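You operate a simulated robot arm through the tools that you are given. There is no shell and no other tool.

Carry out the task below with a simulated two-armed robot. There is one attempt and no reset: what you move stays moved.

TASK
Switch the film gauge on, zero it empty, then load the blue ring.
Fine: zero with the tray pushed in; the ring ends on the tray, pulled out.

The check looks at the end state, three seconds after you hand in, the way a careful person would. Anything else that was tipped, shoved, dropped, spilled or broken makes it a failure.

THE ROBOT
Two 7-joint arms with fingered hands on one trunk that stands fixed in place. Base frame: the origin is at the foot of the trunk, x ahead of it, y to its left, z up. Readings come in m, degrees, newtons and seconds.
The left shoulder is at [0.034, 0.092, 1.16], the right one opposite. With the tool pointing down near the work surface each hand reaches from about 0.26 to 0.54 m from the base axis, measured 20 degrees to its own side. Payload 2.1 kg a hand.
The tool frame of a hand sits at the grasp point between the pads (the TCP): z along the fingers, y along the line on which they close. The tips reach 0.02 m beyond it. The gripper opens to 0.068 m; its body begins 0.023 m behind the TCP. The gripper is a hand of 5 fingers: y runs from the thumb to the fingers, the wrist lies at [-0.01, -0.079, -0.131] in the tool frame, and closing takes about 1.5 s.
Orientation is that of the tool frame in the base frame, as [roll, pitch, yaw] about the fixed x, y, z axes, in that order (R = Rz(yaw) Ry(pitch) Rx(roll)). With the fingers straight down and the wrist toward the robot, the tool's x, y and z point along [0, 1, 0], [1, 0, 0] and [0, 0, -1] of the base frame.

THE INTERFACE
- The arms move only by the tool nudge_tool. It takes "left_deltas", "right_deltas" or both (then of equal length, played together; a hand with none holds still); each is a list of rows, each a list of 7 numbers: the shift along the base's x, y, z in m, then the turn, a rotation vector about the base's x, y, z in degrees, then the closure, from 0 (fully open) to 1 (shut). In form: [[tx, ty, tz, wx, wy, wz, fingers], ...]. A call has 1 to 20 rows; each row shifts and turns the commanded pose from where the row before left it. Rows are played at 5 a second. More than 0.05 m and 8.6 degrees between two rows, or a gripper value outside its range, and nothing of the call is played. Where a pose cannot be reached the arm comes as near as it can. A force on the tool above 40 N (or 10 N above the force at the start of the call, whichever is more), or a blocked arm, ends the call early, and 0.2 s more pass. The fingers move at their own pace (about 0.153 m/s each) and stop on an object; they squeeze with about 30 N. The grip force told is the motor's: it shows also when the fingers shut on nothing. Time passes only in rows, and 0.2 s behind the last, so rows that do not move let the fingers close. The reply holds the time, the measured pose of the TCP, the force on the tool along the base axes, the opening and the grip force, in the units named above and with some noise, with the torque about the TCP (base axes, N m) and any sound that the robot's microphone picked up.
- Cameras (640 x 400 px; columns grow to the right, rows downward): "scene" is now at [0.1114, 0.0478, 1.336]; the picture's right is [0.51, -0.86, 0.00], its down [-0.30, -0.18, -0.94] and it looks along [0.81, 0.48, -0.34] (base axes); focal length 214 px, centre (320, 200). "left" rides on the left gripper at [-0.054, -0.058, -0.072] in its tool frame; the picture's right is [-0.57, -0.39, 0.73], its down [0.73, -0.64, 0.23] and it looks along [0.38, 0.66, 0.65] (tool axes); focal length 226 px, centre (320, 200). "right" rides on the right gripper at [0.054, -0.058, -0.072] in its tool frame; the picture's right is [-0.57, 0.39, -0.73], its down [-0.73, -0.64, 0.23] and it looks along [-0.38, 0.66, 0.65] (tool axes); focal length 226 px, centre (320, 200). There is no depth. A picture from a camera that has moved, and an enlarged one, comes with that camera's place and axes in the base frame and with its lens.
- get_image(camera): a new picture of that camera. No time passes.
- move_column(by): moves the trunk up (or, below 0, down) by that many m; the arms and the scene camera ride with it, the base frame stays. It gives what a move gives, with no picture.
- set_grasp(shape, hand): the hand has 5 fingers and takes this shape, open, in about a second: jaw (thumb against the fingers, like two jaws); tri (thumb and two fingers); tip (a fingertip pinch); poke (one finger out to press); point (the index stretched); flat (the hand flat); cup (the hand cupped); fist (a fist). The gripper value then closes the fingers along that shape, each until it touches; the sizes above hold for jaw. It gives what a move gives, with no picture.
- pan_tilt(pan, tilt): turns the head with the scene camera to pan (to the left, within 86 degrees either way) and tilt (down, from -29 to 69), counted from straight ahead of the robot (the tilt from the chest, where the trunk bows). It gives what a move gives.
- inspect(camera, box): a new picture of the part [left, top, right, bottom] of that camera's present view, enlarged. No time passes.
- finish_job(): hands the job in; it is judged then, once.

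Nothing tells you positions but the pictures and the camera data. Unless the task says otherwise, let go and move clear before handing in.

The tools are called after "Call:" by a JSON object that holds its "api" and its "payload". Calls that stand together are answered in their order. nudge_tool: Moves the arms, as the interface text tells. Its arguments: {"type":"object","properties":{"left_deltas":{"type":"array"},"right_deltas":{"type":"array"}},"required":[]} The other tools are called the same way: move_column (by) moves the trunk up or down; set_grasp (shape, hand) gives the hand a shape; pan_tilt (pan, tilt) turns the head that bears the scene camera; get_image (camera) takes a picture; inspect (camera, box) takes an enlarged picture of a part of a camera's view; finish_job () hands the job in.

At the start:

```text
t: 0.0
left_tcp_pos: [0.2303, 0.3009, 1.2087]
left_ee_rot: [-180.0, -0.1, 90.0]
left_force: [0.6, -0.4, 0.3]
left_torque: [-0.03, 0.04, 0.0]
left_opening: 0.0677
left_grasp_force: 0.1
left_shape: jaw
right_tcp_pos: [0.2956, 0.0437, 1.254]
right_ee_rot: [-179.9, 0.1, 90.0]
right_force: [-1.1, 0.5, 0.1]
right_torque: [0.02, -0.01, 0.02]
right_opening: 0.0675
right_grasp_force: 0.1
right_shape: jaw
trunk travel left (down, up): [-0.4, 0.504]
head pan, tilt (commanded): [30.8, 20.1]
```

scene: 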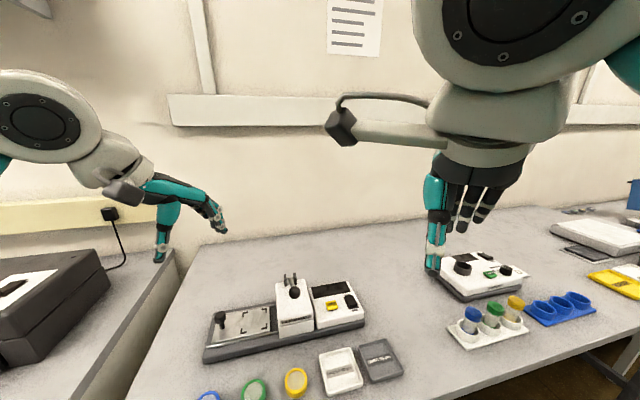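
right: 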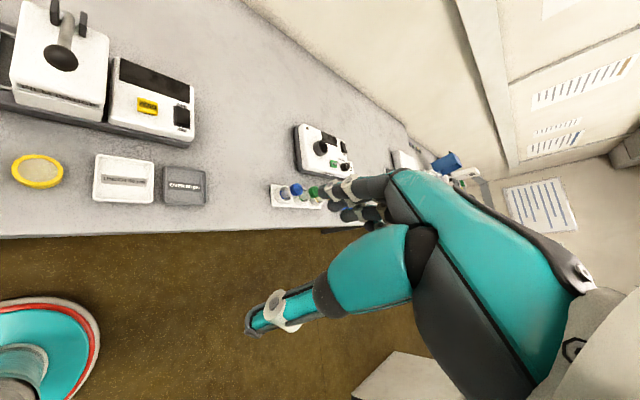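
left: 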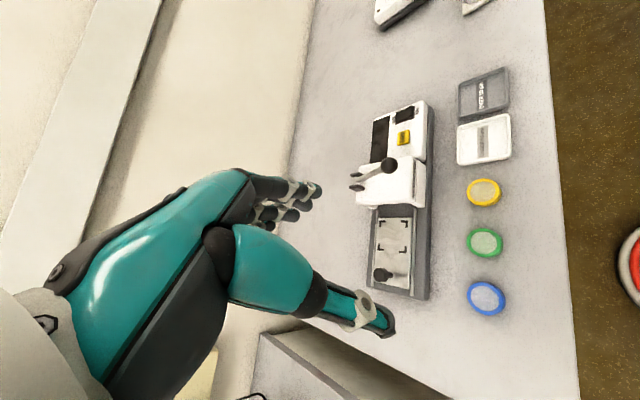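

I see a film gauge (a long base with a sliding tray on its left, a white head with a lever, and a display panel with yellow button and black switch), with blue, green and yellow rings in front of it. I'll look closer before moving.

Call:
{"api": "inspect", "payload": {"camera": "scene", "box": [180, 250, 420, 400]}}

Call:
{"api": "inspect", "payload": {"camera": "left", "box": [340, 80, 540, 320]}}

Call:
{"api": "inspect", "payload": {"camera": "right", "box": [0, 0, 220, 220]}}

```text
2.67 times, centred on (300, 325) of scene
camera zoom: at [0.1114, 0.0478, 1.336], right [0.51, -0.86, 0.0], down [-0.3, -0.18, -0.94], along [0.81, 0.48, -0.34], focal length 572 px, centre (373, -133)
```

zoom: 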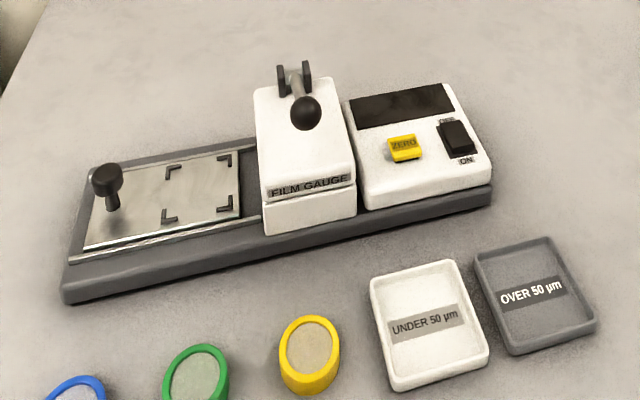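

```text
1.67 times, centred on (440, 200) of left
camera zoom: at [0.1707, 0.2456, 1.2802], right [-0.39, -0.57, -0.73], down [-0.64, 0.73, -0.23], along [0.66, 0.38, -0.65], focal length 377 px, centre (120, 200)
```

zoom: 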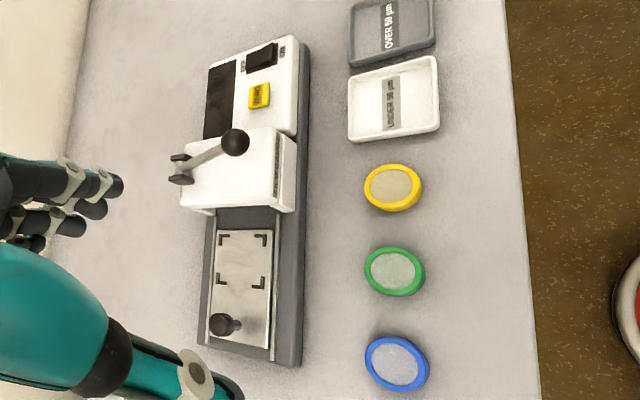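

```text
1.82 times, centred on (110, 110) of right
camera zoom: at [0.2368, 0.0981, 1.3246], right [0.39, -0.57, 0.73], down [-0.64, -0.73, -0.23], along [0.66, -0.38, -0.65], focal length 411 px, centre (702, 364)
```

zoom: 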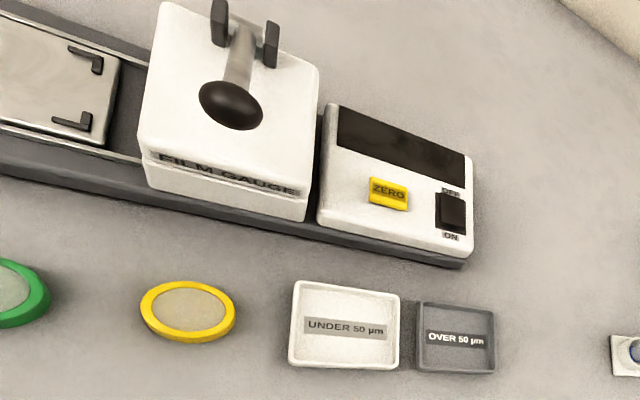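

The gauge lies diagonally, about from (0.30,0.44) to (0.52,0.19), with the tray currently pulled out at the left and the rings in a row on the robot's side. I'll turn the head to center on it for a better fix.

Call:
{"api": "pan_tilt", "payload": {"pan": 40, "tilt": 50}}

Call:
{"api": "get_image", "payload": {"camera": "scene"}}

```text
t: 0.9
left_tcp_pos: [0.2288, 0.2999, 1.2092]
left_ee_rot: [-180.0, -0.2, 89.9]
left_force: [0.0, 0.4, -0.9]
left_torque: [0.02, 0.01, -0.01]
left_opening: 0.0675
left_grasp_force: 0.0
left_shape: jaw
right_tcp_pos: [0.2962, 0.0438, 1.253]
right_ee_rot: [180.0, 0.1, 90.1]
right_force: [0.4, 0.1, -0.5]
right_torque: [0.0, 0.02, 0.01]
right_opening: 0.0678
right_grasp_force: 0.1
right_shape: jaw
trunk travel left (down, up): [-0.4, 0.504]
head pan, tilt (commanded): [40.0, 50.0]
```

```text
taken
camera scene: at [0.0904, 0.0497, 1.2907], right [0.64, -0.77, 0.0], down [-0.59, -0.49, -0.64], along [0.49, 0.41, -0.77], focal length 214 px, centre (320, 200)
```

scene: 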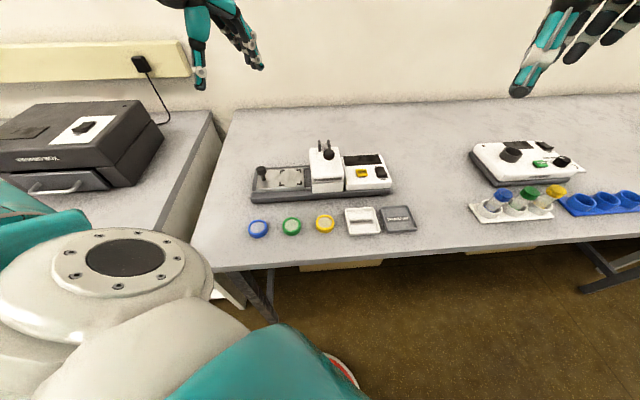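

The gauge is now near the center of the view. I'll enlarge for accurate positions.

Call:
{"api": "inspect", "payload": {"camera": "scene", "box": [240, 130, 420, 242]}}

Call:
{"api": "inspect", "payload": {"camera": "scene", "box": [310, 130, 410, 200]}}

Call:
{"api": "inspect", "payload": {"camera": "left", "box": [350, 80, 450, 180]}}

```text
3.56 times, centred on (330, 186) of scene
camera zoom: at [0.0904, 0.0497, 1.2907], right [0.64, -0.77, 0.0], down [-0.59, -0.49, -0.64], along [0.49, 0.41, -0.77], focal length 763 px, centre (284, 250)
```

zoom: 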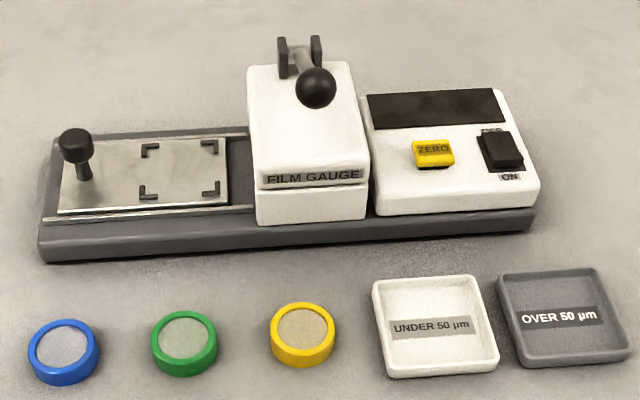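

```text
5.71 times, centred on (360, 165) of scene
camera zoom: at [0.0904, 0.0497, 1.2907], right [0.64, -0.77, 0.0], down [-0.59, -0.49, -0.64], along [0.49, 0.41, -0.77], focal length 1226 px, centre (91, 400)
```

zoom: 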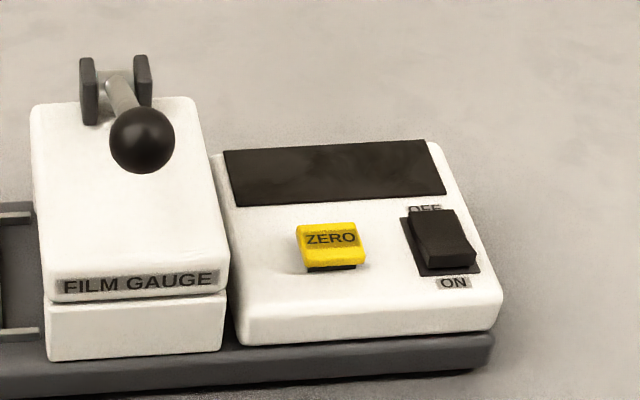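

```text
4.00 times, centred on (400, 130) of left
camera zoom: at [0.1707, 0.2456, 1.2802], right [-0.39, -0.57, -0.73], down [-0.64, 0.73, -0.23], along [0.66, 0.38, -0.65], focal length 904 px, centre (0, 480)
```

zoom: 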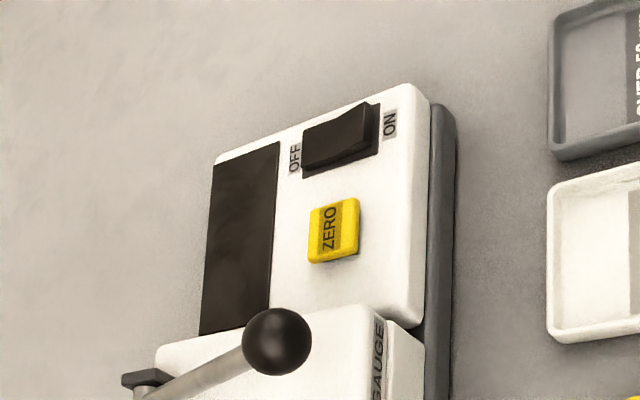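

The rocker switch is at about (0.51,0.19,0.91) with OFF pressed, ZERO at about (0.474,0.231,0.91), lever ball at (0.39,0.28,0.99); the gauge axis runs at about −45°. I'll shape the left hand for poking and see where its fingertip lies.

Call:
{"api": "set_grasp", "payload": {"hand": "left", "shape": "poke"}}

Call:
{"api": "get_image", "payload": {"camera": "left"}}

Call:
{"api": "get_image", "payload": {"camera": "scene"}}

```text
t: 1.9
left_tcp_pos: [0.2301, 0.3005, 1.2096]
left_ee_rot: [180.0, -0.1, 90.1]
left_force: [-0.5, -0.7, -1.2]
left_torque: [0.0, -0.02, -0.02]
left_opening: 0.0
left_grasp_force: 0.1
left_shape: poke
right_tcp_pos: [0.2953, 0.043, 1.2524]
right_ee_rot: [-179.9, 0.1, 90.0]
right_force: [0.6, -0.7, -0.5]
right_torque: [-0.03, 0.0, 0.02]
right_opening: 0.0677
right_grasp_force: 0.0
right_shape: jaw
trunk travel left (down, up): [-0.4, 0.504]
head pan, tilt (commanded): [40.0, 50.0]
```

```text
taken
camera left: at [0.1707, 0.2456, 1.2802], right [-0.39, -0.57, -0.73], down [-0.64, 0.73, -0.23], along [0.66, 0.38, -0.65], focal length 226 px, centre (320, 200)
```

left: 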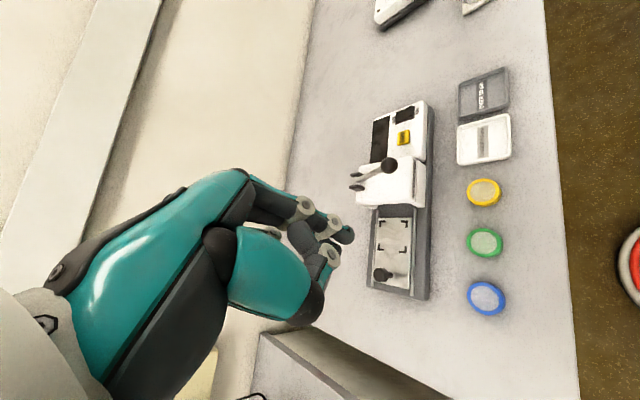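

```text
taken
camera scene: at [0.0904, 0.0497, 1.2907], right [0.64, -0.77, 0.0], down [-0.59, -0.49, -0.64], along [0.49, 0.41, -0.77], focal length 214 px, centre (320, 200)
```

scene: 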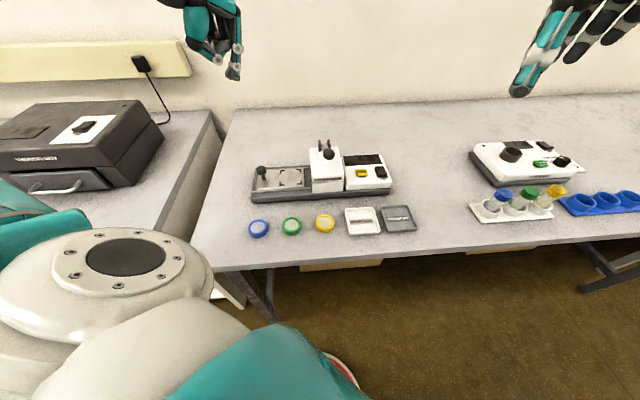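

The poke fingertip sits close to the TCP. I'll zoom both views to pin it down.

Call:
{"api": "inspect", "payload": {"camera": "left", "box": [270, 180, 380, 290]}}

Call:
{"api": "inspect", "payload": {"camera": "scene", "box": [180, 0, 280, 90]}}

```text
3.64 times, centred on (325, 235) of left
camera zoom: at [0.1707, 0.2456, 1.2802], right [-0.39, -0.57, -0.73], down [-0.64, 0.73, -0.23], along [0.66, 0.38, -0.65], focal length 822 px, centre (302, 73)
```

zoom: 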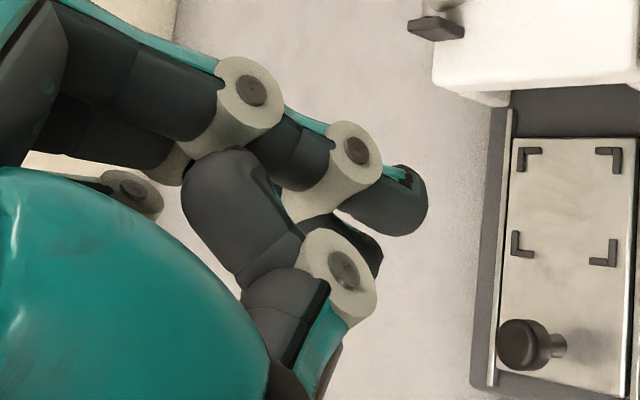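

```text
4.44 times, centred on (230, 45) of scene
camera zoom: at [0.0904, 0.0497, 1.2907], right [0.64, -0.77, 0.0], down [-0.59, -0.49, -0.64], along [0.49, 0.41, -0.77], focal length 953 px, centre (720, 889)
```

zoom: 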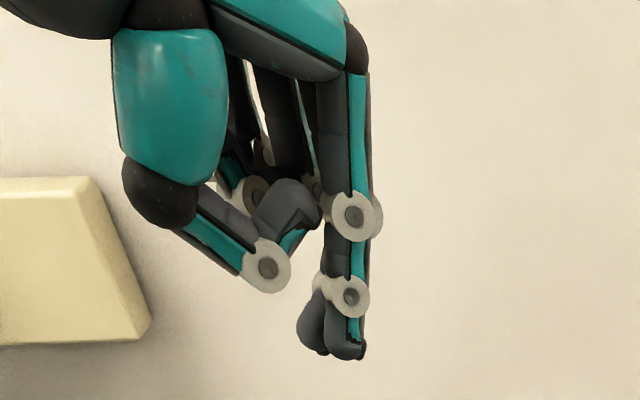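

The left poke tip is about 0.02 m beyond the TCP. The right hand's curled fingers will lie away from the lever, so I'll use it for the switch and ZERO. I'll shape it to poke and check.

Call:
{"api": "set_grasp", "payload": {"hand": "right", "shape": "poke"}}

Call:
{"api": "get_image", "payload": {"camera": "right"}}

```text
t: 2.8
left_tcp_pos: [0.2298, 0.3012, 1.2091]
left_ee_rot: [-180.0, -0.1, 90.0]
left_force: [0.1, -0.7, -0.7]
left_torque: [0.02, 0.03, 0.02]
left_opening: 0.0001
left_grasp_force: 0.1
left_shape: poke
right_tcp_pos: [0.2962, 0.0424, 1.2539]
right_ee_rot: [179.9, 0.2, 89.9]
right_force: [-0.6, 0.0, -0.6]
right_torque: [-0.03, 0.01, 0.01]
right_opening: 0.0
right_grasp_force: 0.1
right_shape: poke
trunk travel left (down, up): [-0.4, 0.504]
head pan, tilt (commanded): [40.0, 50.0]
```

```text
taken
camera right: at [0.2368, 0.0982, 1.3246], right [0.39, -0.57, 0.73], down [-0.64, -0.73, -0.23], along [0.66, -0.38, -0.65], focal length 226 px, centre (320, 200)
```

right: 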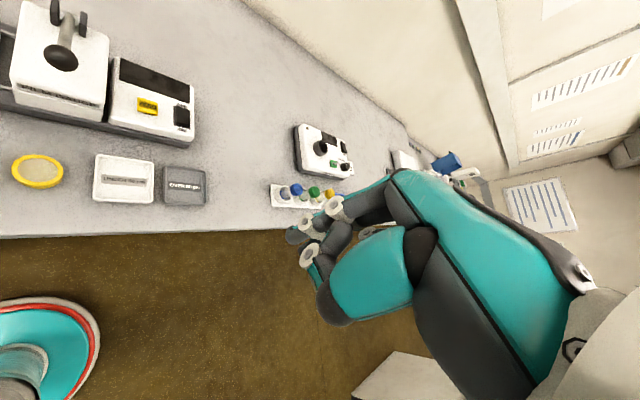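

Right poke tip mirrors the left one. I'll lower the trunk by 0.1 m to gain forward reach; both hands stay well above the table objects.

Call:
{"api": "move_column", "payload": {"by": -0.08}}

```text
t: 3.9
left_tcp_pos: [0.2289, 0.2995, 1.1293]
left_ee_rot: [-179.9, -0.1, 90.0]
left_force: [0.2, -0.2, 0.4]
left_torque: [0.0, 0.03, -0.03]
left_opening: 0.0
left_grasp_force: 0.1
left_shape: poke
right_tcp_pos: [0.2957, 0.0437, 1.1726]
right_ee_rot: [-180.0, 0.1, 89.9]
right_force: [-1.0, 0.4, 0.4]
right_torque: [0.0, 0.03, 0.04]
right_opening: 0.0
right_grasp_force: 0.0
right_shape: poke
trunk travel left (down, up): [-0.32, 0.584]
head pan, tilt (commanded): [40.0, 50.0]
```

Next I swing the right hand over to a hover above the switch, yawed 30° and tilted 30° forward.

Call:
{"api": "nudge_tool", "payload": {"right_deltas": [[0.032, 0.0224, -0.014, 0, 0, 6, 0], [0.032, 0.0224, -0.014, 0, 0, 6, 0], [0.032, 0.0224, -0.014, 0, 0, 6, 0], [0.032, 0.0224, -0.014, 0, 0, 6, 0], [0.032, 0.0224, -0.014, 0, 0, 6, 0], [0.01, 0.007, -0.015, 3.75, -6.495, 0, 0], [0.01, 0.007, -0.015, 3.75, -6.495, 0, 0], [0.01, 0.007, -0.015, 3.75, -6.495, 0, 0], [0.01, 0.007, -0.015, 3.75, -6.495, 0, 0], [0, 0, 0, 0, 0, 0, 0]]}}

Call:
{"api": "get_image", "payload": {"camera": "right"}}

Call:
{"api": "get_image", "payload": {"camera": "scene"}}

Call:
{"api": "get_image", "payload": {"camera": "left"}}

```text
t: 6.1
left_tcp_pos: [0.2299, 0.2996, 1.1286]
left_ee_rot: [179.9, -0.2, 90.0]
left_force: [1.2, 0.4, -0.7]
left_torque: [-0.01, 0.02, -0.03]
left_opening: 0.0002
left_grasp_force: 0.1
left_shape: poke
right_tcp_pos: [0.4655, 0.1566, 1.0252]
right_ee_rot: [150.1, 0.0, 119.9]
right_force: [0.5, 1.0, -0.1]
right_torque: [0.03, -0.01, 0.02]
right_opening: 0.0
right_grasp_force: 0.1
right_shape: poke
right hand out of reach, approached as far as the arm can: row 4, 5
trunk travel left (down, up): [-0.32, 0.584]
head pan, tilt (commanded): [40.0, 50.0]
```

```text
taken
camera right: at [0.362, 0.1601, 1.0572], right [0.26, -0.5, 0.82], down [-0.01, -0.85, -0.52], along [0.97, 0.12, -0.23], focal length 226 px, centre (320, 200)
```

right: 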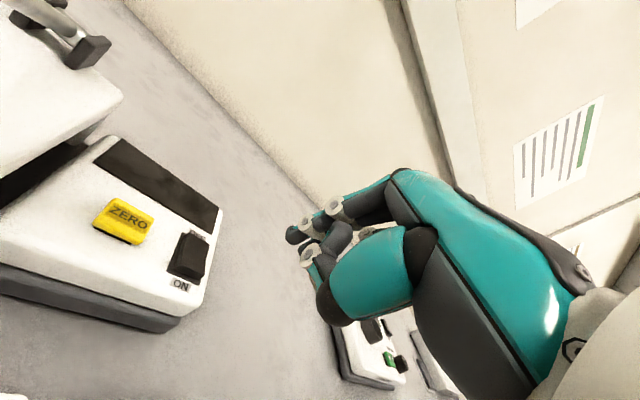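

```text
taken
camera scene: at [0.1011, 0.0497, 1.2101], right [0.64, -0.77, 0.0], down [-0.59, -0.49, -0.64], along [0.49, 0.41, -0.77], focal length 214 px, centre (320, 200)
```

scene: 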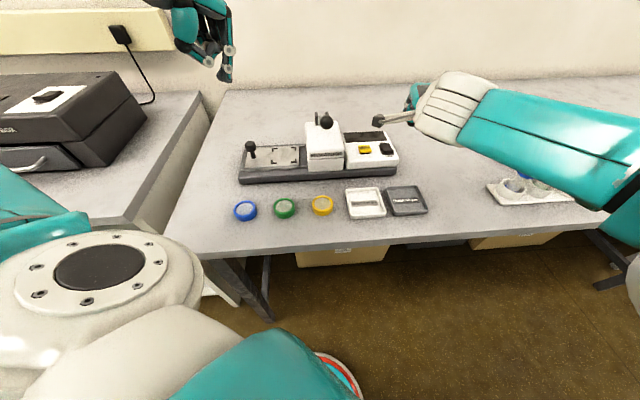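

```text
taken
camera left: at [0.1708, 0.2457, 1.2002], right [-0.39, -0.57, -0.73], down [-0.64, 0.73, -0.23], along [0.66, 0.38, -0.65], focal length 226 px, centre (320, 200)
```

left: 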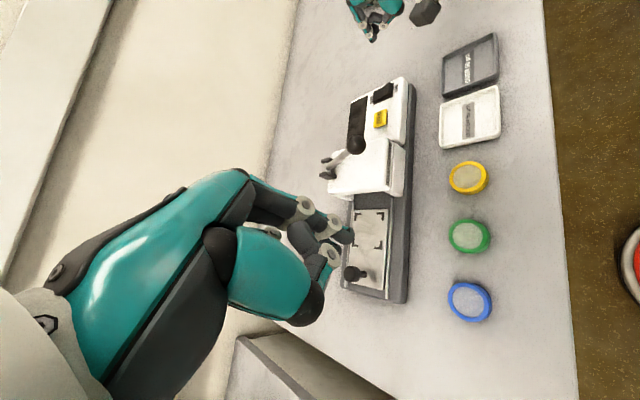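

The right hand is short of the target after the arm limit, but now tilted with room to go on. Switch is seen at about (0.505,0.194). I'll advance to just above it and look.

Call:
{"api": "nudge_tool", "payload": {"right_deltas": [[0.011, 0.0095, -0.012, 0, 0, 0, 0], [0.011, 0.0095, -0.012, 0, 0, 0, 0], [0.0105, 0.009, -0.012, 0, 0, 0, 0], [0, 0, -0.012, 0, 0, 0, 0], [0, 0, 0, 0, 0, 0, 0]]}}

Call:
{"api": "get_image", "payload": {"camera": "right"}}

Call:
{"api": "inspect", "payload": {"camera": "scene", "box": [300, 80, 480, 200]}}

Call:
{"api": "inspect", "payload": {"camera": "left", "box": [320, 0, 460, 140]}}

```text
t: 7.3
left_tcp_pos: [0.2305, 0.301, 1.1289]
left_ee_rot: [180.0, -0.1, 90.0]
left_force: [0.1, 0.2, 0.5]
left_torque: [0.02, -0.03, 0.01]
left_opening: 0.0001
left_grasp_force: 0.0
left_shape: poke
right_tcp_pos: [0.4924, 0.1715, 0.9821]
right_ee_rot: [149.9, 0.1, 119.9]
right_force: [-0.6, -0.8, 0.1]
right_torque: [-0.01, 0.02, 0.01]
right_opening: 0.0
right_grasp_force: 0.1
right_shape: poke
right hand out of reach, approached as far as the arm can: row 3
trunk travel left (down, up): [-0.32, 0.584]
head pan, tilt (commanded): [40.0, 50.0]
```

```text
taken
camera right: at [0.3895, 0.1754, 1.0145], right [0.26, -0.5, 0.82], down [-0.01, -0.85, -0.52], along [0.97, 0.12, -0.23], focal length 226 px, centre (320, 200)
```

right: 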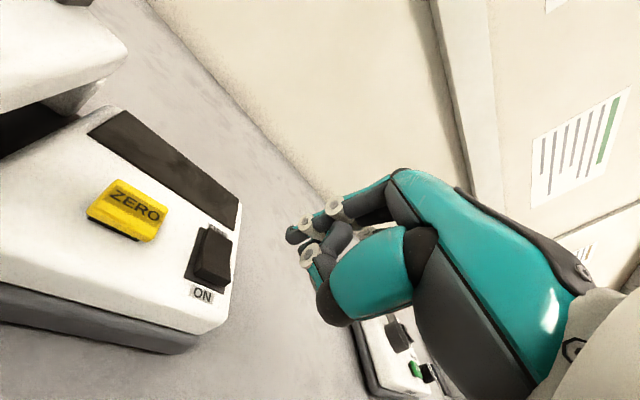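

```text
3.33 times, centred on (390, 140) of scene
camera zoom: at [0.101, 0.0497, 1.2101], right [0.64, -0.77, 0.0], down [-0.59, -0.49, -0.64], along [0.49, 0.41, -0.77], focal length 715 px, centre (87, 400)
```

zoom: 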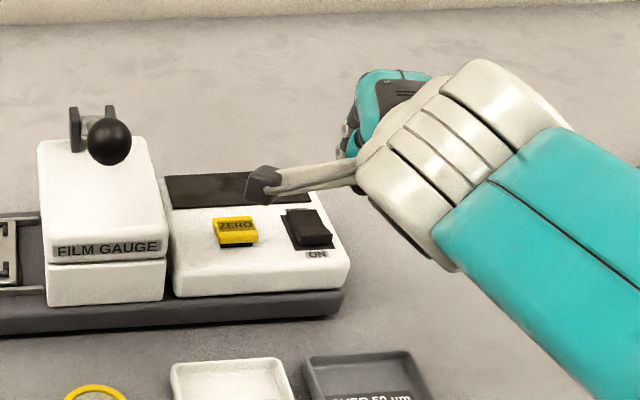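

```text
2.86 times, centred on (390, 70) of left
camera zoom: at [0.1708, 0.2457, 1.2002], right [-0.39, -0.57, -0.73], down [-0.64, 0.73, -0.23], along [0.66, 0.38, -0.65], focal length 646 px, centre (120, 571)
```

zoom: 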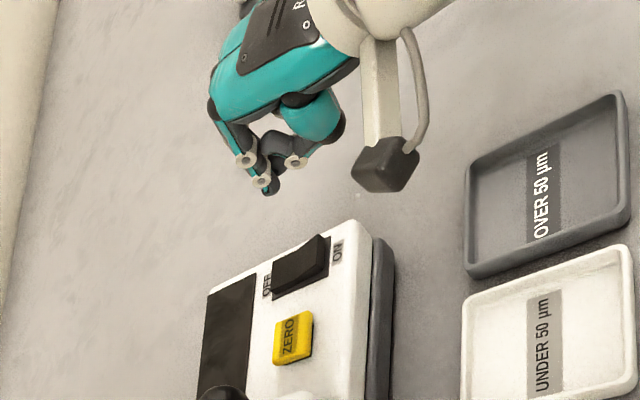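

The right tip is about 14 mm short at this tilt. I'll lift, lower the trunk a bit more, then tilt a little further to get the reach.

Call:
{"api": "nudge_tool", "payload": {"right_deltas": [[-0.01, -0.005, 0.035, 0, 0, 0, 0], [-0.01, -0.005, 0.035, 0, 0, 0, 0], [0, 0, 0, 0, 0, 0, 0]]}}

Call:
{"api": "move_column", "payload": {"by": -0.07}}

```text
t: 8.1
left_tcp_pos: [0.23, 0.301, 1.1292]
left_ee_rot: [179.9, -0.1, 89.9]
left_force: [0.4, -0.4, 0.2]
left_torque: [0.03, -0.02, 0.03]
left_opening: 0.0
left_grasp_force: 0.1
left_shape: poke
right_tcp_pos: [0.4707, 0.1614, 1.0542]
right_ee_rot: [150.0, -0.1, 120.0]
right_force: [-0.4, -0.3, 0.1]
right_torque: [0.0, -0.03, -0.03]
right_opening: 0.0001
right_grasp_force: 0.1
right_shape: poke
trunk travel left (down, up): [-0.32, 0.584]
head pan, tilt (commanded): [40.0, 50.0]
```

```text
t: 9.2
left_tcp_pos: [0.2289, 0.3014, 1.059]
left_ee_rot: [-179.9, -0.1, 90.0]
left_force: [0.2, 0.0, -0.1]
left_torque: [0.0, 0.0, -0.03]
left_opening: 0.0002
left_grasp_force: 0.1
left_shape: poke
right_tcp_pos: [0.471, 0.1589, 0.982]
right_ee_rot: [150.0, 0.0, 120.1]
right_force: [0.2, -0.5, 0.0]
right_torque: [0.03, 0.0, 0.02]
right_opening: 0.0003
right_grasp_force: 0.0
right_shape: poke
trunk travel left (down, up): [-0.25, 0.654]
head pan, tilt (commanded): [40.0, 50.0]
```

Call:
{"api": "nudge_tool", "payload": {"right_deltas": [[0.008, 0.008, 0, 4, -6.93, 0, 0], [0.008, 0.008, -0.008, 0, 0, 0, 0], [0.0083, 0.0088, -0.008, 0, 0, 0, 0], [0, 0, 0, 0, 0, 0, 0]]}}

Call:
{"api": "get_image", "payload": {"camera": "right"}}

Call:
{"api": "get_image", "payload": {"camera": "left"}}

Call:
{"api": "get_image", "payload": {"camera": "scene"}}

```text
t: 10.2
left_tcp_pos: [0.2291, 0.3011, 1.0591]
left_ee_rot: [-180.0, -0.1, 90.0]
left_force: [-0.6, 0.8, -1.3]
left_torque: [0.03, -0.02, -0.01]
left_opening: 0.0001
left_grasp_force: 0.1
left_shape: poke
right_tcp_pos: [0.4955, 0.1843, 0.9661]
right_ee_rot: [141.9, 0.0, 120.1]
right_force: [0.5, 0.6, 0.0]
right_torque: [0.0, 0.02, 0.0]
right_opening: 0.0
right_grasp_force: 0.1
right_shape: poke
trunk travel left (down, up): [-0.25, 0.654]
head pan, tilt (commanded): [40.0, 50.0]
```

```text
taken
camera right: at [0.3896, 0.1867, 0.9863], right [0.16, -0.56, 0.81], down [0.05, -0.82, -0.57], along [0.99, 0.13, -0.1], focal length 226 px, centre (320, 200)
```

right: 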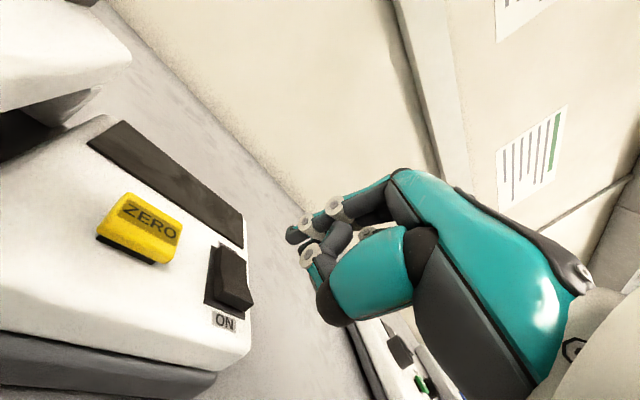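

```text
taken
camera left: at [0.1708, 0.2457, 1.1302], right [-0.39, -0.57, -0.73], down [-0.64, 0.73, -0.23], along [0.66, 0.38, -0.65], focal length 226 px, centre (320, 200)
```

left: 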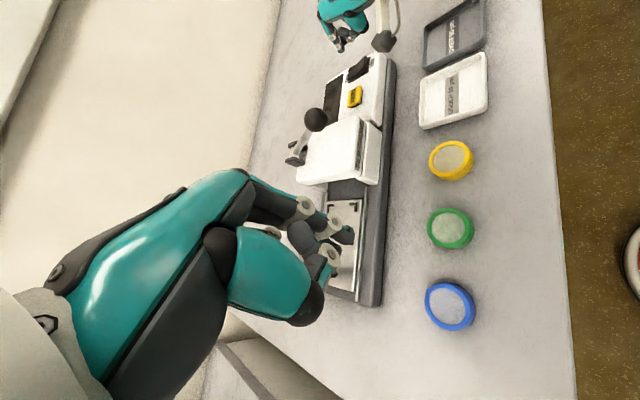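

```text
taken
camera scene: at [0.1128, 0.0498, 1.1393], right [0.64, -0.77, 0.0], down [-0.59, -0.49, -0.64], along [0.49, 0.41, -0.77], focal length 214 px, centre (320, 200)
```

scene: 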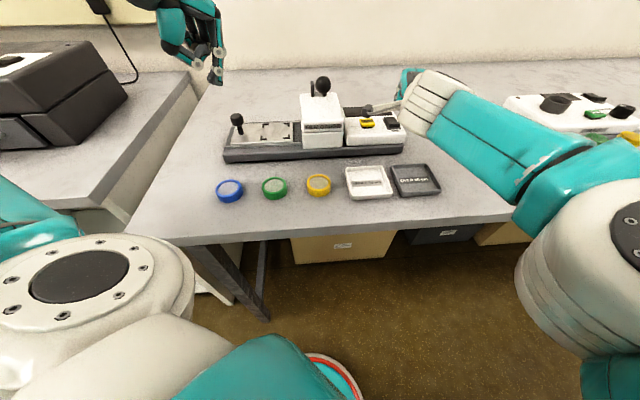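

The reach works now: tip hovers beside the switch. I'll zoom the hand view to check the alignment before pressing.

Call:
{"api": "inspect", "payload": {"camera": "right", "box": [180, 180, 340, 340]}}

Call:
{"api": "inspect", "payload": {"camera": "left", "box": [300, 0, 420, 120]}}

Call:
{"api": "inspect", "payload": {"camera": "scene", "box": [290, 60, 450, 160]}}

```text
2.50 times, centred on (260, 260) of right
camera zoom: at [0.3896, 0.1867, 0.9863], right [0.16, -0.56, 0.81], down [0.05, -0.82, -0.57], along [0.99, 0.13, -0.1], focal length 565 px, centre (470, 50)
```

zoom: 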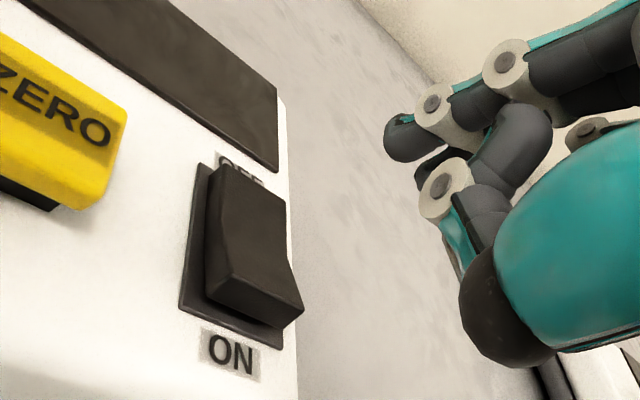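

```text
3.33 times, centred on (360, 60) of left
camera zoom: at [0.1708, 0.2457, 1.1302], right [-0.39, -0.57, -0.73], down [-0.64, 0.73, -0.23], along [0.66, 0.38, -0.65], focal length 754 px, centre (187, 667)
```

zoom: 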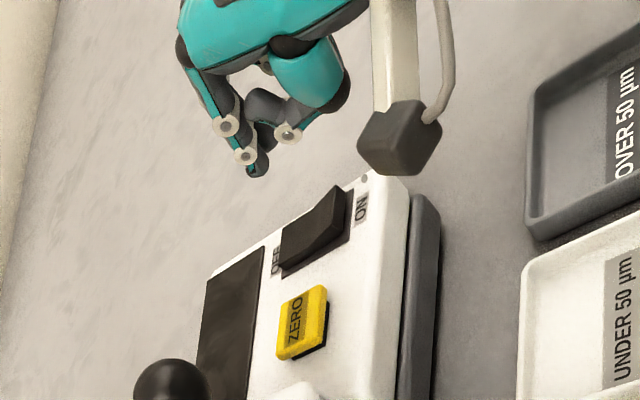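

```text
4.00 times, centred on (370, 110) of scene
camera zoom: at [0.1128, 0.0498, 1.1393], right [0.64, -0.77, 0.0], down [-0.59, -0.49, -0.64], along [0.49, 0.41, -0.77], focal length 858 px, centre (120, 560)
```

zoom: 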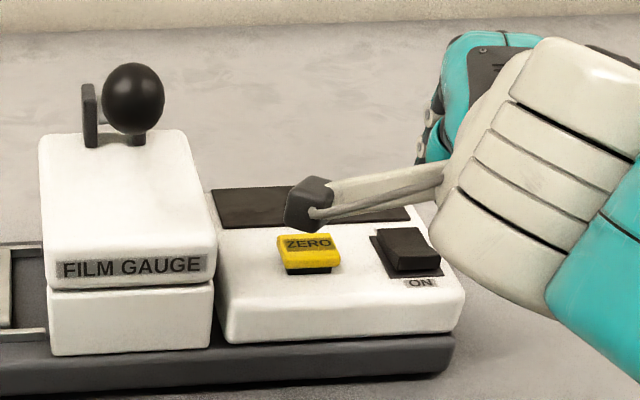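

The tip is almost straight above the ON half of the rocker (press point ≈ (0.503,0.191,0.912)). I'll descend straight down, first 3 cm, then in fine steps watching the force.

Call:
{"api": "nudge_tool", "payload": {"right_deltas": [[-0.0005, -0.001, -0.01, 0, 0, 0, 0], [-0.0005, -0.001, -0.01, 0, 0, 0, 0], [0, 0, -0.008, 0, 0, 0, 0], [0, 0, 0, 0, 0, 0, 0]]}}

Call:
{"api": "inspect", "payload": {"camera": "right", "box": [180, 180, 340, 340]}}

Call:
{"api": "inspect", "payload": {"camera": "left", "box": [300, 0, 420, 120]}}

```text
t: 11.2
left_tcp_pos: [0.2295, 0.3012, 1.0595]
left_ee_rot: [-180.0, -0.1, 90.0]
left_force: [-0.5, 0.9, -0.1]
left_torque: [0.04, -0.01, 0.0]
left_opening: 0.0002
left_grasp_force: 0.1
left_shape: poke
right_tcp_pos: [0.4942, 0.1813, 0.9397]
right_ee_rot: [142.0, 0.2, 119.8]
right_force: [0.3, 0.3, -0.3]
right_torque: [0.01, -0.01, -0.03]
right_opening: 0.0
right_grasp_force: 0.1
right_shape: poke
trunk travel left (down, up): [-0.25, 0.654]
head pan, tilt (commanded): [40.0, 50.0]
```

```text
2.50 times, centred on (260, 260) of right
camera zoom: at [0.3891, 0.1838, 0.9594], right [0.16, -0.56, 0.81], down [0.05, -0.82, -0.57], along [0.99, 0.13, -0.1], focal length 565 px, centre (470, 50)
```

zoom: 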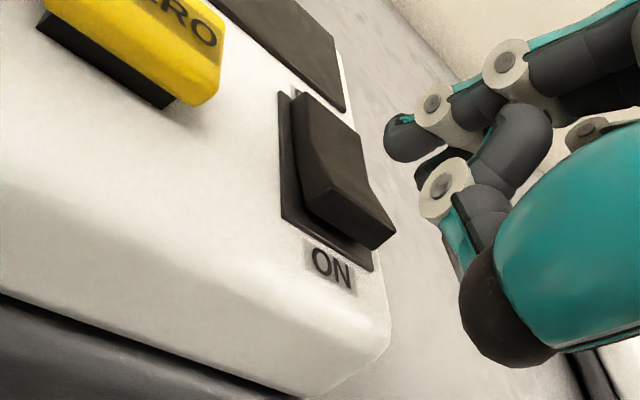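

```text
3.33 times, centred on (360, 60) of left
camera zoom: at [0.1708, 0.2457, 1.1302], right [-0.39, -0.57, -0.73], down [-0.64, 0.73, -0.23], along [0.66, 0.38, -0.65], focal length 754 px, centre (187, 667)
```

zoom: 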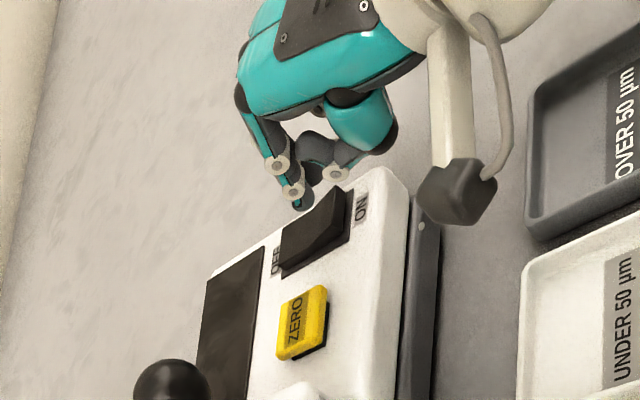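

The tip is right above the near half of the rocker. I'll press down in small steps.

Call:
{"api": "nudge_tool", "payload": {"right_deltas": [[0, 0, -0.005, 0, 0, 0, 0], [0, 0, -0.004, 0, 0, 0, 0], [0, 0, -0.003, 0, 0, 0, 0], [0, 0, 0, 0, 0, 0, 0]]}}

Call:
{"api": "inspect", "payload": {"camera": "right", "box": [180, 180, 340, 340]}}

Call:
{"api": "inspect", "payload": {"camera": "left", "box": [300, 0, 420, 120]}}

```text
t: 12.2
left_tcp_pos: [0.23, 0.2997, 1.0592]
left_ee_rot: [179.9, 0.0, 90.0]
left_force: [0.0, -0.2, 0.3]
left_torque: [0.02, -0.04, -0.01]
left_opening: 0.0002
left_grasp_force: 0.1
left_shape: poke
right_tcp_pos: [0.4936, 0.1819, 0.9259]
right_ee_rot: [142.0, 0.1, 119.9]
right_force: [0.4, 0.5, -0.1]
right_torque: [-0.02, 0.01, -0.01]
right_opening: 0.0001
right_grasp_force: 0.1
right_shape: poke
trunk travel left (down, up): [-0.25, 0.654]
head pan, tilt (commanded): [40.0, 50.0]
```

```text
2.50 times, centred on (260, 260) of right
camera zoom: at [0.3885, 0.1834, 0.9467], right [0.16, -0.56, 0.81], down [0.05, -0.82, -0.57], along [0.99, 0.13, -0.1], focal length 565 px, centre (470, 50)
```

zoom: 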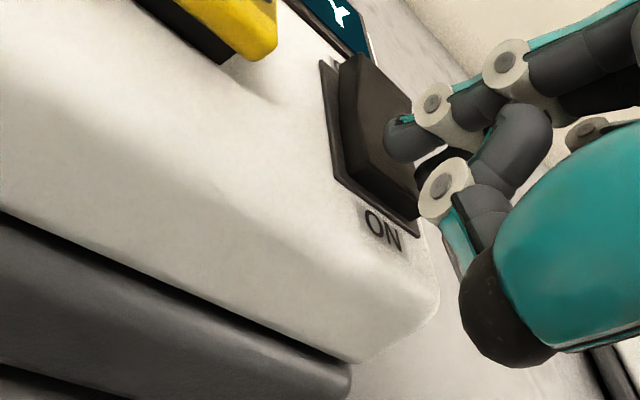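

```text
3.33 times, centred on (360, 60) of left
camera zoom: at [0.1708, 0.2457, 1.1302], right [-0.39, -0.57, -0.73], down [-0.64, 0.73, -0.23], along [0.66, 0.38, -0.65], focal length 754 px, centre (187, 667)
```

zoom: 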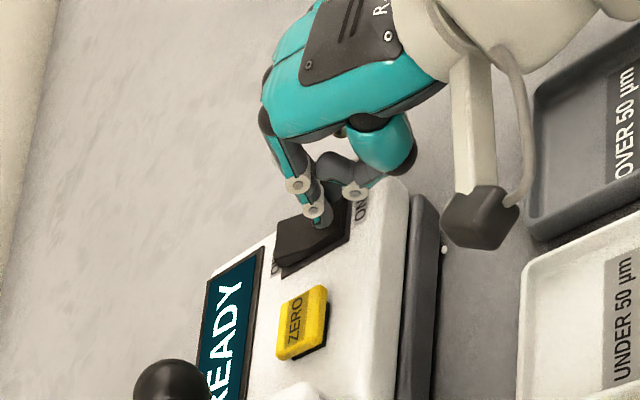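

The display lit up with "READY" – the gauge is on. I'll lift the right hand straight up and read the display.

Call:
{"api": "nudge_tool", "payload": {"right_deltas": [[0, 0, 0.012, 0, 0, 0, 0], [-0.004, -0.003, 0.025, 0, 0, 0, 0], [-0.01, -0.006, 0.03, 0, 0, 0, 0], [0, 0, 0, 0, 0, 0, 0]]}}

Call:
{"api": "get_image", "payload": {"camera": "right"}}

Call:
{"api": "inspect", "payload": {"camera": "left", "box": [290, 20, 410, 140]}}

Call:
{"api": "inspect", "payload": {"camera": "scene", "box": [210, 60, 450, 210]}}

```text
t: 13.2
left_tcp_pos: [0.2296, 0.2998, 1.059]
left_ee_rot: [180.0, -0.1, 89.9]
left_force: [0.2, 0.7, -0.1]
left_torque: [-0.01, 0.0, 0.0]
left_opening: 0.0
left_grasp_force: 0.1
left_shape: poke
right_tcp_pos: [0.4804, 0.174, 0.9941]
right_ee_rot: [142.1, 0.1, 120.0]
right_force: [-0.2, -0.5, -0.1]
right_torque: [0.03, 0.01, 0.02]
right_opening: 0.0
right_grasp_force: 0.0
right_shape: poke
trunk travel left (down, up): [-0.25, 0.654]
head pan, tilt (commanded): [40.0, 50.0]
```

```text
taken
camera right: at [0.3744, 0.1751, 1.0134], right [0.16, -0.56, 0.81], down [0.05, -0.82, -0.57], along [0.99, 0.13, -0.1], focal length 226 px, centre (320, 200)
```

right: 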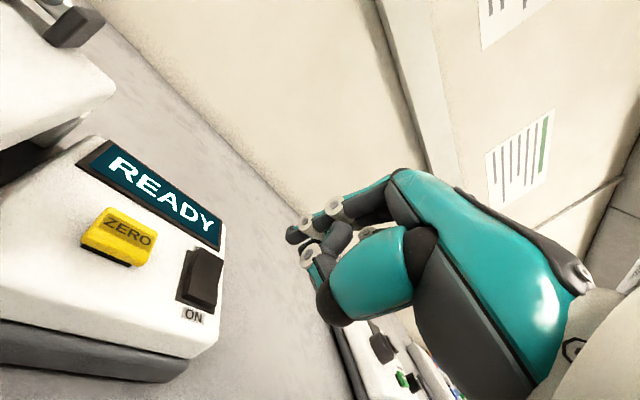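

```text
3.33 times, centred on (350, 80) of left
camera zoom: at [0.1707, 0.2456, 1.1302], right [-0.39, -0.57, -0.73], down [-0.64, 0.73, -0.23], along [0.66, 0.38, -0.65], focal length 754 px, centre (220, 600)
```

zoom: 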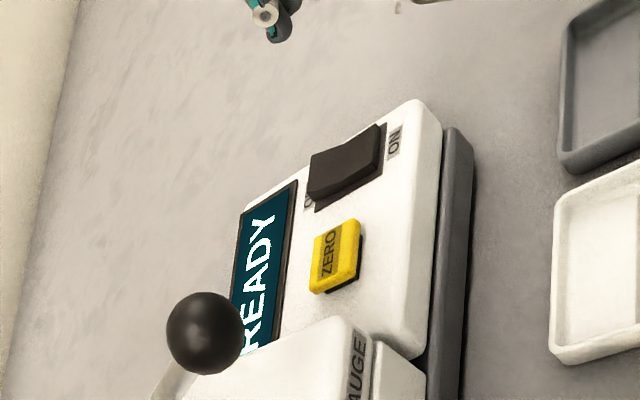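

```text
2.67 times, centred on (330, 135) of scene
camera zoom: at [0.1127, 0.0496, 1.1393], right [0.64, -0.77, 0.0], down [-0.59, -0.49, -0.64], along [0.49, 0.41, -0.77], focal length 572 px, centre (293, 373)
```

zoom: 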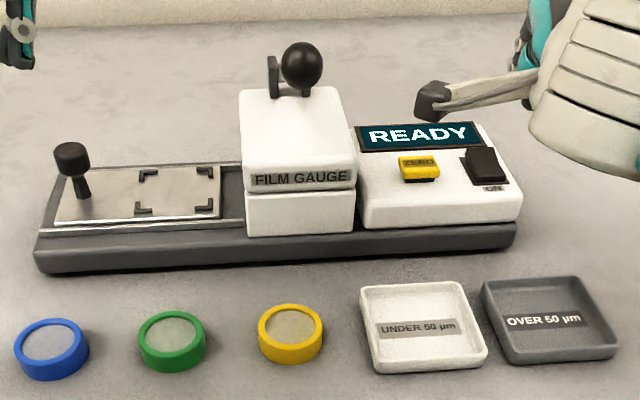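

Gauge is on and READY. Next the tray: the knob axis is at about (0.308,0.427), top z≈0.92, tray surface z≈0.886, and full push-in should be about 9 cm along (0.707,−0.707). I'll try a fingertip pinch shape on the left hand and look at it.

Call:
{"api": "set_grasp", "payload": {"hand": "left", "shape": "tip"}}

Call:
{"api": "get_image", "payload": {"camera": "left"}}

Call:
{"api": "inspect", "payload": {"camera": "scene", "box": [140, 0, 270, 110]}}

```text
t: 14.1
left_tcp_pos: [0.2292, 0.3001, 1.0589]
left_ee_rot: [-179.9, -0.1, 90.0]
left_force: [0.6, 0.3, -0.3]
left_torque: [0.01, 0.01, -0.03]
left_opening: 0.068
left_grasp_force: 0.0
left_shape: tip
right_tcp_pos: [0.4808, 0.1735, 0.9925]
right_ee_rot: [141.9, 0.1, 119.9]
right_force: [-0.2, -0.7, 0.3]
right_torque: [0.01, -0.01, 0.05]
right_opening: 0.0
right_grasp_force: 0.0
right_shape: poke
trunk travel left (down, up): [-0.25, 0.654]
head pan, tilt (commanded): [40.0, 50.0]
```

```text
taken
camera left: at [0.1708, 0.2456, 1.1302], right [-0.39, -0.57, -0.73], down [-0.64, 0.73, -0.23], along [0.66, 0.38, -0.65], focal length 226 px, centre (320, 200)
```

left: 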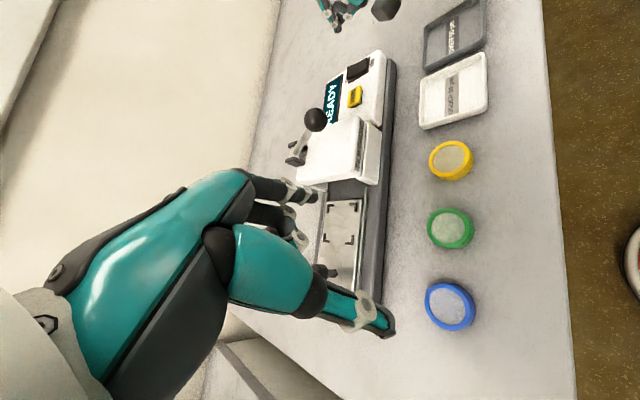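

```text
3.64 times, centred on (205, 55) of scene
camera zoom: at [0.1128, 0.0497, 1.1393], right [0.64, -0.77, 0.0], down [-0.59, -0.49, -0.64], along [0.49, 0.41, -0.77], focal length 780 px, centre (738, 727)
```

zoom: 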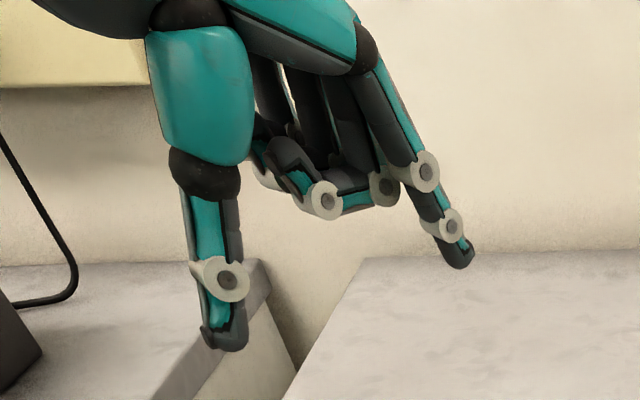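

The pinch shape is good (thumb and index, others curled up out of the way). I'll hover it over the knob and check alignment.

Call:
{"api": "nudge_tool", "payload": {"left_deltas": [[0.0158, 0.0254, -0.008, 0, 0, 0, 0], [0.0158, 0.0254, -0.008, 0, 0, 0, 0], [0.0158, 0.0254, -0.008, 0, 0, 0, 0], [0.0158, 0.0254, -0.008, 0, 0, 0, 0], [0.0158, 0.0254, -0.012, 0, 0, 0, 0], [0, 0, -0.02, 0, 0, 0, 0], [0, 0, 0, 0, 0, 0, 0]]}}

Call:
{"api": "get_image", "payload": {"camera": "left"}}

Call:
{"api": "get_image", "payload": {"camera": "scene"}}

```text
t: 15.7
left_tcp_pos: [0.3095, 0.4287, 0.9946]
left_ee_rot: [-180.0, 0.1, 89.9]
left_force: [-0.4, 0.0, -0.2]
left_torque: [-0.01, 0.03, 0.0]
left_opening: 0.0677
left_grasp_force: 0.0
left_shape: tip
right_tcp_pos: [0.4806, 0.1736, 0.9925]
right_ee_rot: [142.1, 0.1, 119.9]
right_force: [0.9, -0.4, 0.3]
right_torque: [0.0, -0.02, -0.03]
right_opening: 0.0
right_grasp_force: 0.0
right_shape: poke
trunk travel left (down, up): [-0.25, 0.654]
head pan, tilt (commanded): [40.0, 50.0]
```

```text
taken
camera left: at [0.2511, 0.3734, 1.0656], right [-0.39, -0.57, -0.73], down [-0.64, 0.73, -0.23], along [0.66, 0.38, -0.65], focal length 226 px, centre (320, 200)
```

left: 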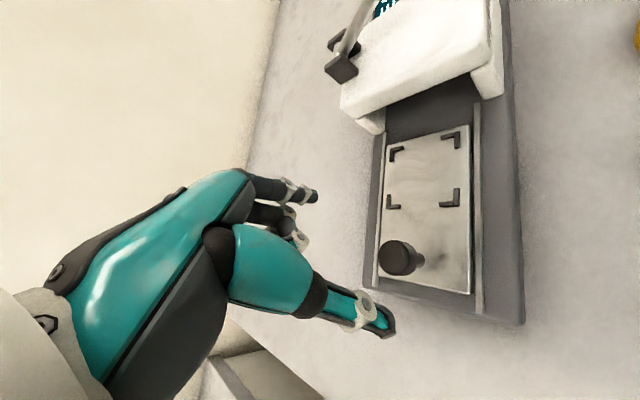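

```text
taken
camera scene: at [0.1128, 0.0497, 1.1393], right [0.64, -0.77, 0.0], down [-0.59, -0.49, -0.64], along [0.49, 0.41, -0.77], focal length 214 px, centre (320, 200)
```

scene: 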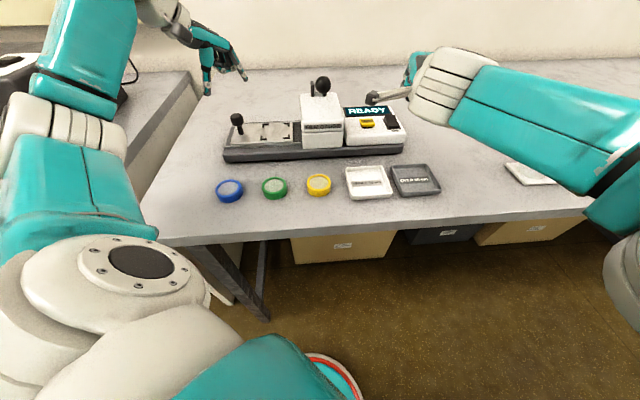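

The pinch axis lines up with the knob (seen at about (0.306,0.429)). I'll descend around it without closing yet.

Call:
{"api": "nudge_tool", "payload": {"left_deltas": [[-0.0015, 0, -0.02, 0, 0, 0, 0], [-0.001, 0, -0.02, 0, 0, 0, 0], [0, 0, -0.02, 0, 0, 0, 0], [0, 0, 0, 0, 0, 0, 0]]}}

Call:
{"api": "get_image", "payload": {"camera": "left"}}

Call:
{"api": "inspect", "payload": {"camera": "scene", "box": [180, 60, 320, 180]}}

```text
t: 16.7
left_tcp_pos: [0.3069, 0.4295, 0.9344]
left_ee_rot: [-180.0, 0.0, 90.0]
left_force: [-0.4, 0.7, 0.1]
left_torque: [0.02, 0.01, -0.03]
left_opening: 0.0676
left_grasp_force: 0.0
left_shape: tip
right_tcp_pos: [0.4812, 0.1733, 0.9926]
right_ee_rot: [142.0, 0.0, 120.0]
right_force: [0.0, -0.6, -0.9]
right_torque: [0.03, 0.0, 0.0]
right_opening: 0.0001
right_grasp_force: 0.0
right_shape: poke
trunk travel left (down, up): [-0.25, 0.654]
head pan, tilt (commanded): [40.0, 50.0]
```

```text
taken
camera left: at [0.2483, 0.3749, 1.0064], right [-0.39, -0.57, -0.73], down [-0.64, 0.73, -0.23], along [0.66, 0.38, -0.65], focal length 226 px, centre (320, 200)
```

left: 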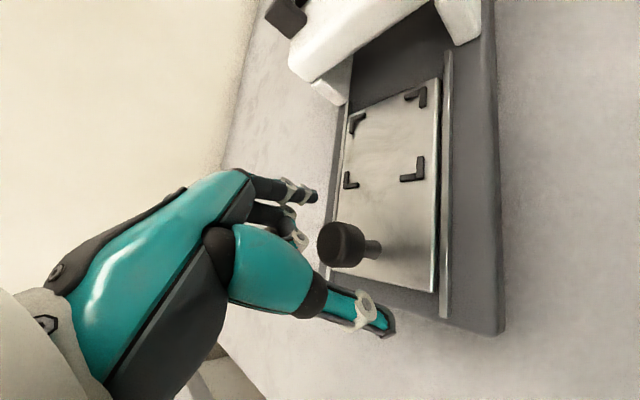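

```text
3.33 times, centred on (250, 120) of scene
camera zoom: at [0.1128, 0.0497, 1.1393], right [0.64, -0.77, 0.0], down [-0.59, -0.49, -0.64], along [0.49, 0.41, -0.77], focal length 715 px, centre (553, 467)
```

zoom: 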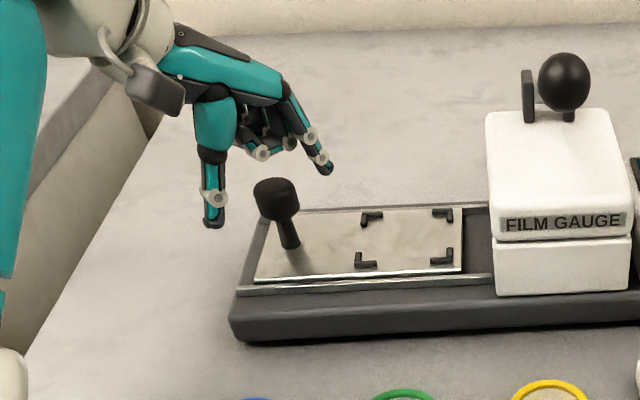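

The knob is right at the pinch center. I'll descend the last 18 mm and close gently.

Call:
{"api": "nudge_tool", "payload": {"left_deltas": [[0.0005, 0, -0.01, 0, 0, 0, 0], [0, 0, -0.008, 0, 0, 0, 0], [0, 0, 0, 0, 0, 0, 0]]}}

Call:
{"api": "get_image", "payload": {"camera": "left"}}

Call:
{"api": "inspect", "payload": {"camera": "scene", "box": [180, 60, 320, 180]}}

```text
t: 17.5
left_tcp_pos: [0.3065, 0.4283, 0.9167]
left_ee_rot: [180.0, -0.1, 90.0]
left_force: [1.9, 1.8, 8.5]
left_torque: [0.05, -0.06, -0.03]
left_opening: 0.068
left_grasp_force: 0.0
left_shape: tip
right_tcp_pos: [0.4803, 0.1717, 0.9937]
right_ee_rot: [142.0, 0.0, 120.1]
right_force: [-0.3, -0.2, 0.3]
right_torque: [0.02, -0.01, 0.03]
right_opening: 0.0
right_grasp_force: 0.0
right_shape: poke
trunk travel left (down, up): [-0.25, 0.654]
head pan, tilt (commanded): [40.0, 50.0]
```

```text
taken
camera left: at [0.248, 0.3736, 0.9875], right [-0.39, -0.56, -0.73], down [-0.64, 0.73, -0.23], along [0.66, 0.38, -0.65], focal length 226 px, centre (320, 200)
```

left: 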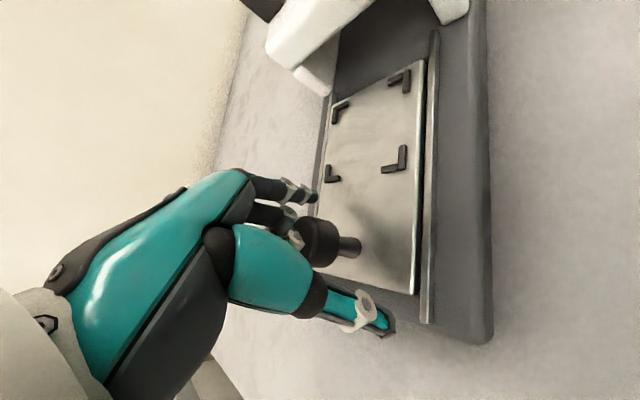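

```text
3.33 times, centred on (250, 120) of scene
camera zoom: at [0.1127, 0.0494, 1.1394], right [0.64, -0.77, 0.0], down [-0.59, -0.49, -0.64], along [0.49, 0.41, -0.77], focal length 715 px, centre (553, 467)
```

zoom: 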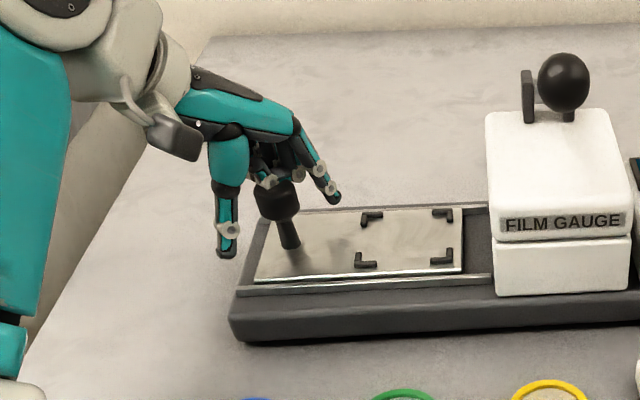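

The curled middle finger is resting on top of the knob (8.5 N), so I'll lift 5 mm to relieve it and then close.

Call:
{"api": "nudge_tool", "payload": {"left_deltas": [[0, 0, 0.005, 0, 0, 0, 0], [0, 0, 0, 0, 0, 0, 0]]}}

```text
t: 18.1
left_tcp_pos: [0.3065, 0.4288, 0.9211]
left_ee_rot: [180.0, 0.1, 90.0]
left_force: [0.9, -0.3, -0.6]
left_torque: [-0.01, -0.01, 0.0]
left_opening: 0.0677
left_grasp_force: 0.1
left_shape: tip
right_tcp_pos: [0.4803, 0.1735, 0.9936]
right_ee_rot: [142.0, 0.1, 119.9]
right_force: [-0.3, -0.7, -0.5]
right_torque: [-0.02, 0.02, 0.04]
right_opening: 0.0003
right_grasp_force: 0.0
right_shape: poke
trunk travel left (down, up): [-0.25, 0.654]
head pan, tilt (commanded): [40.0, 50.0]
```

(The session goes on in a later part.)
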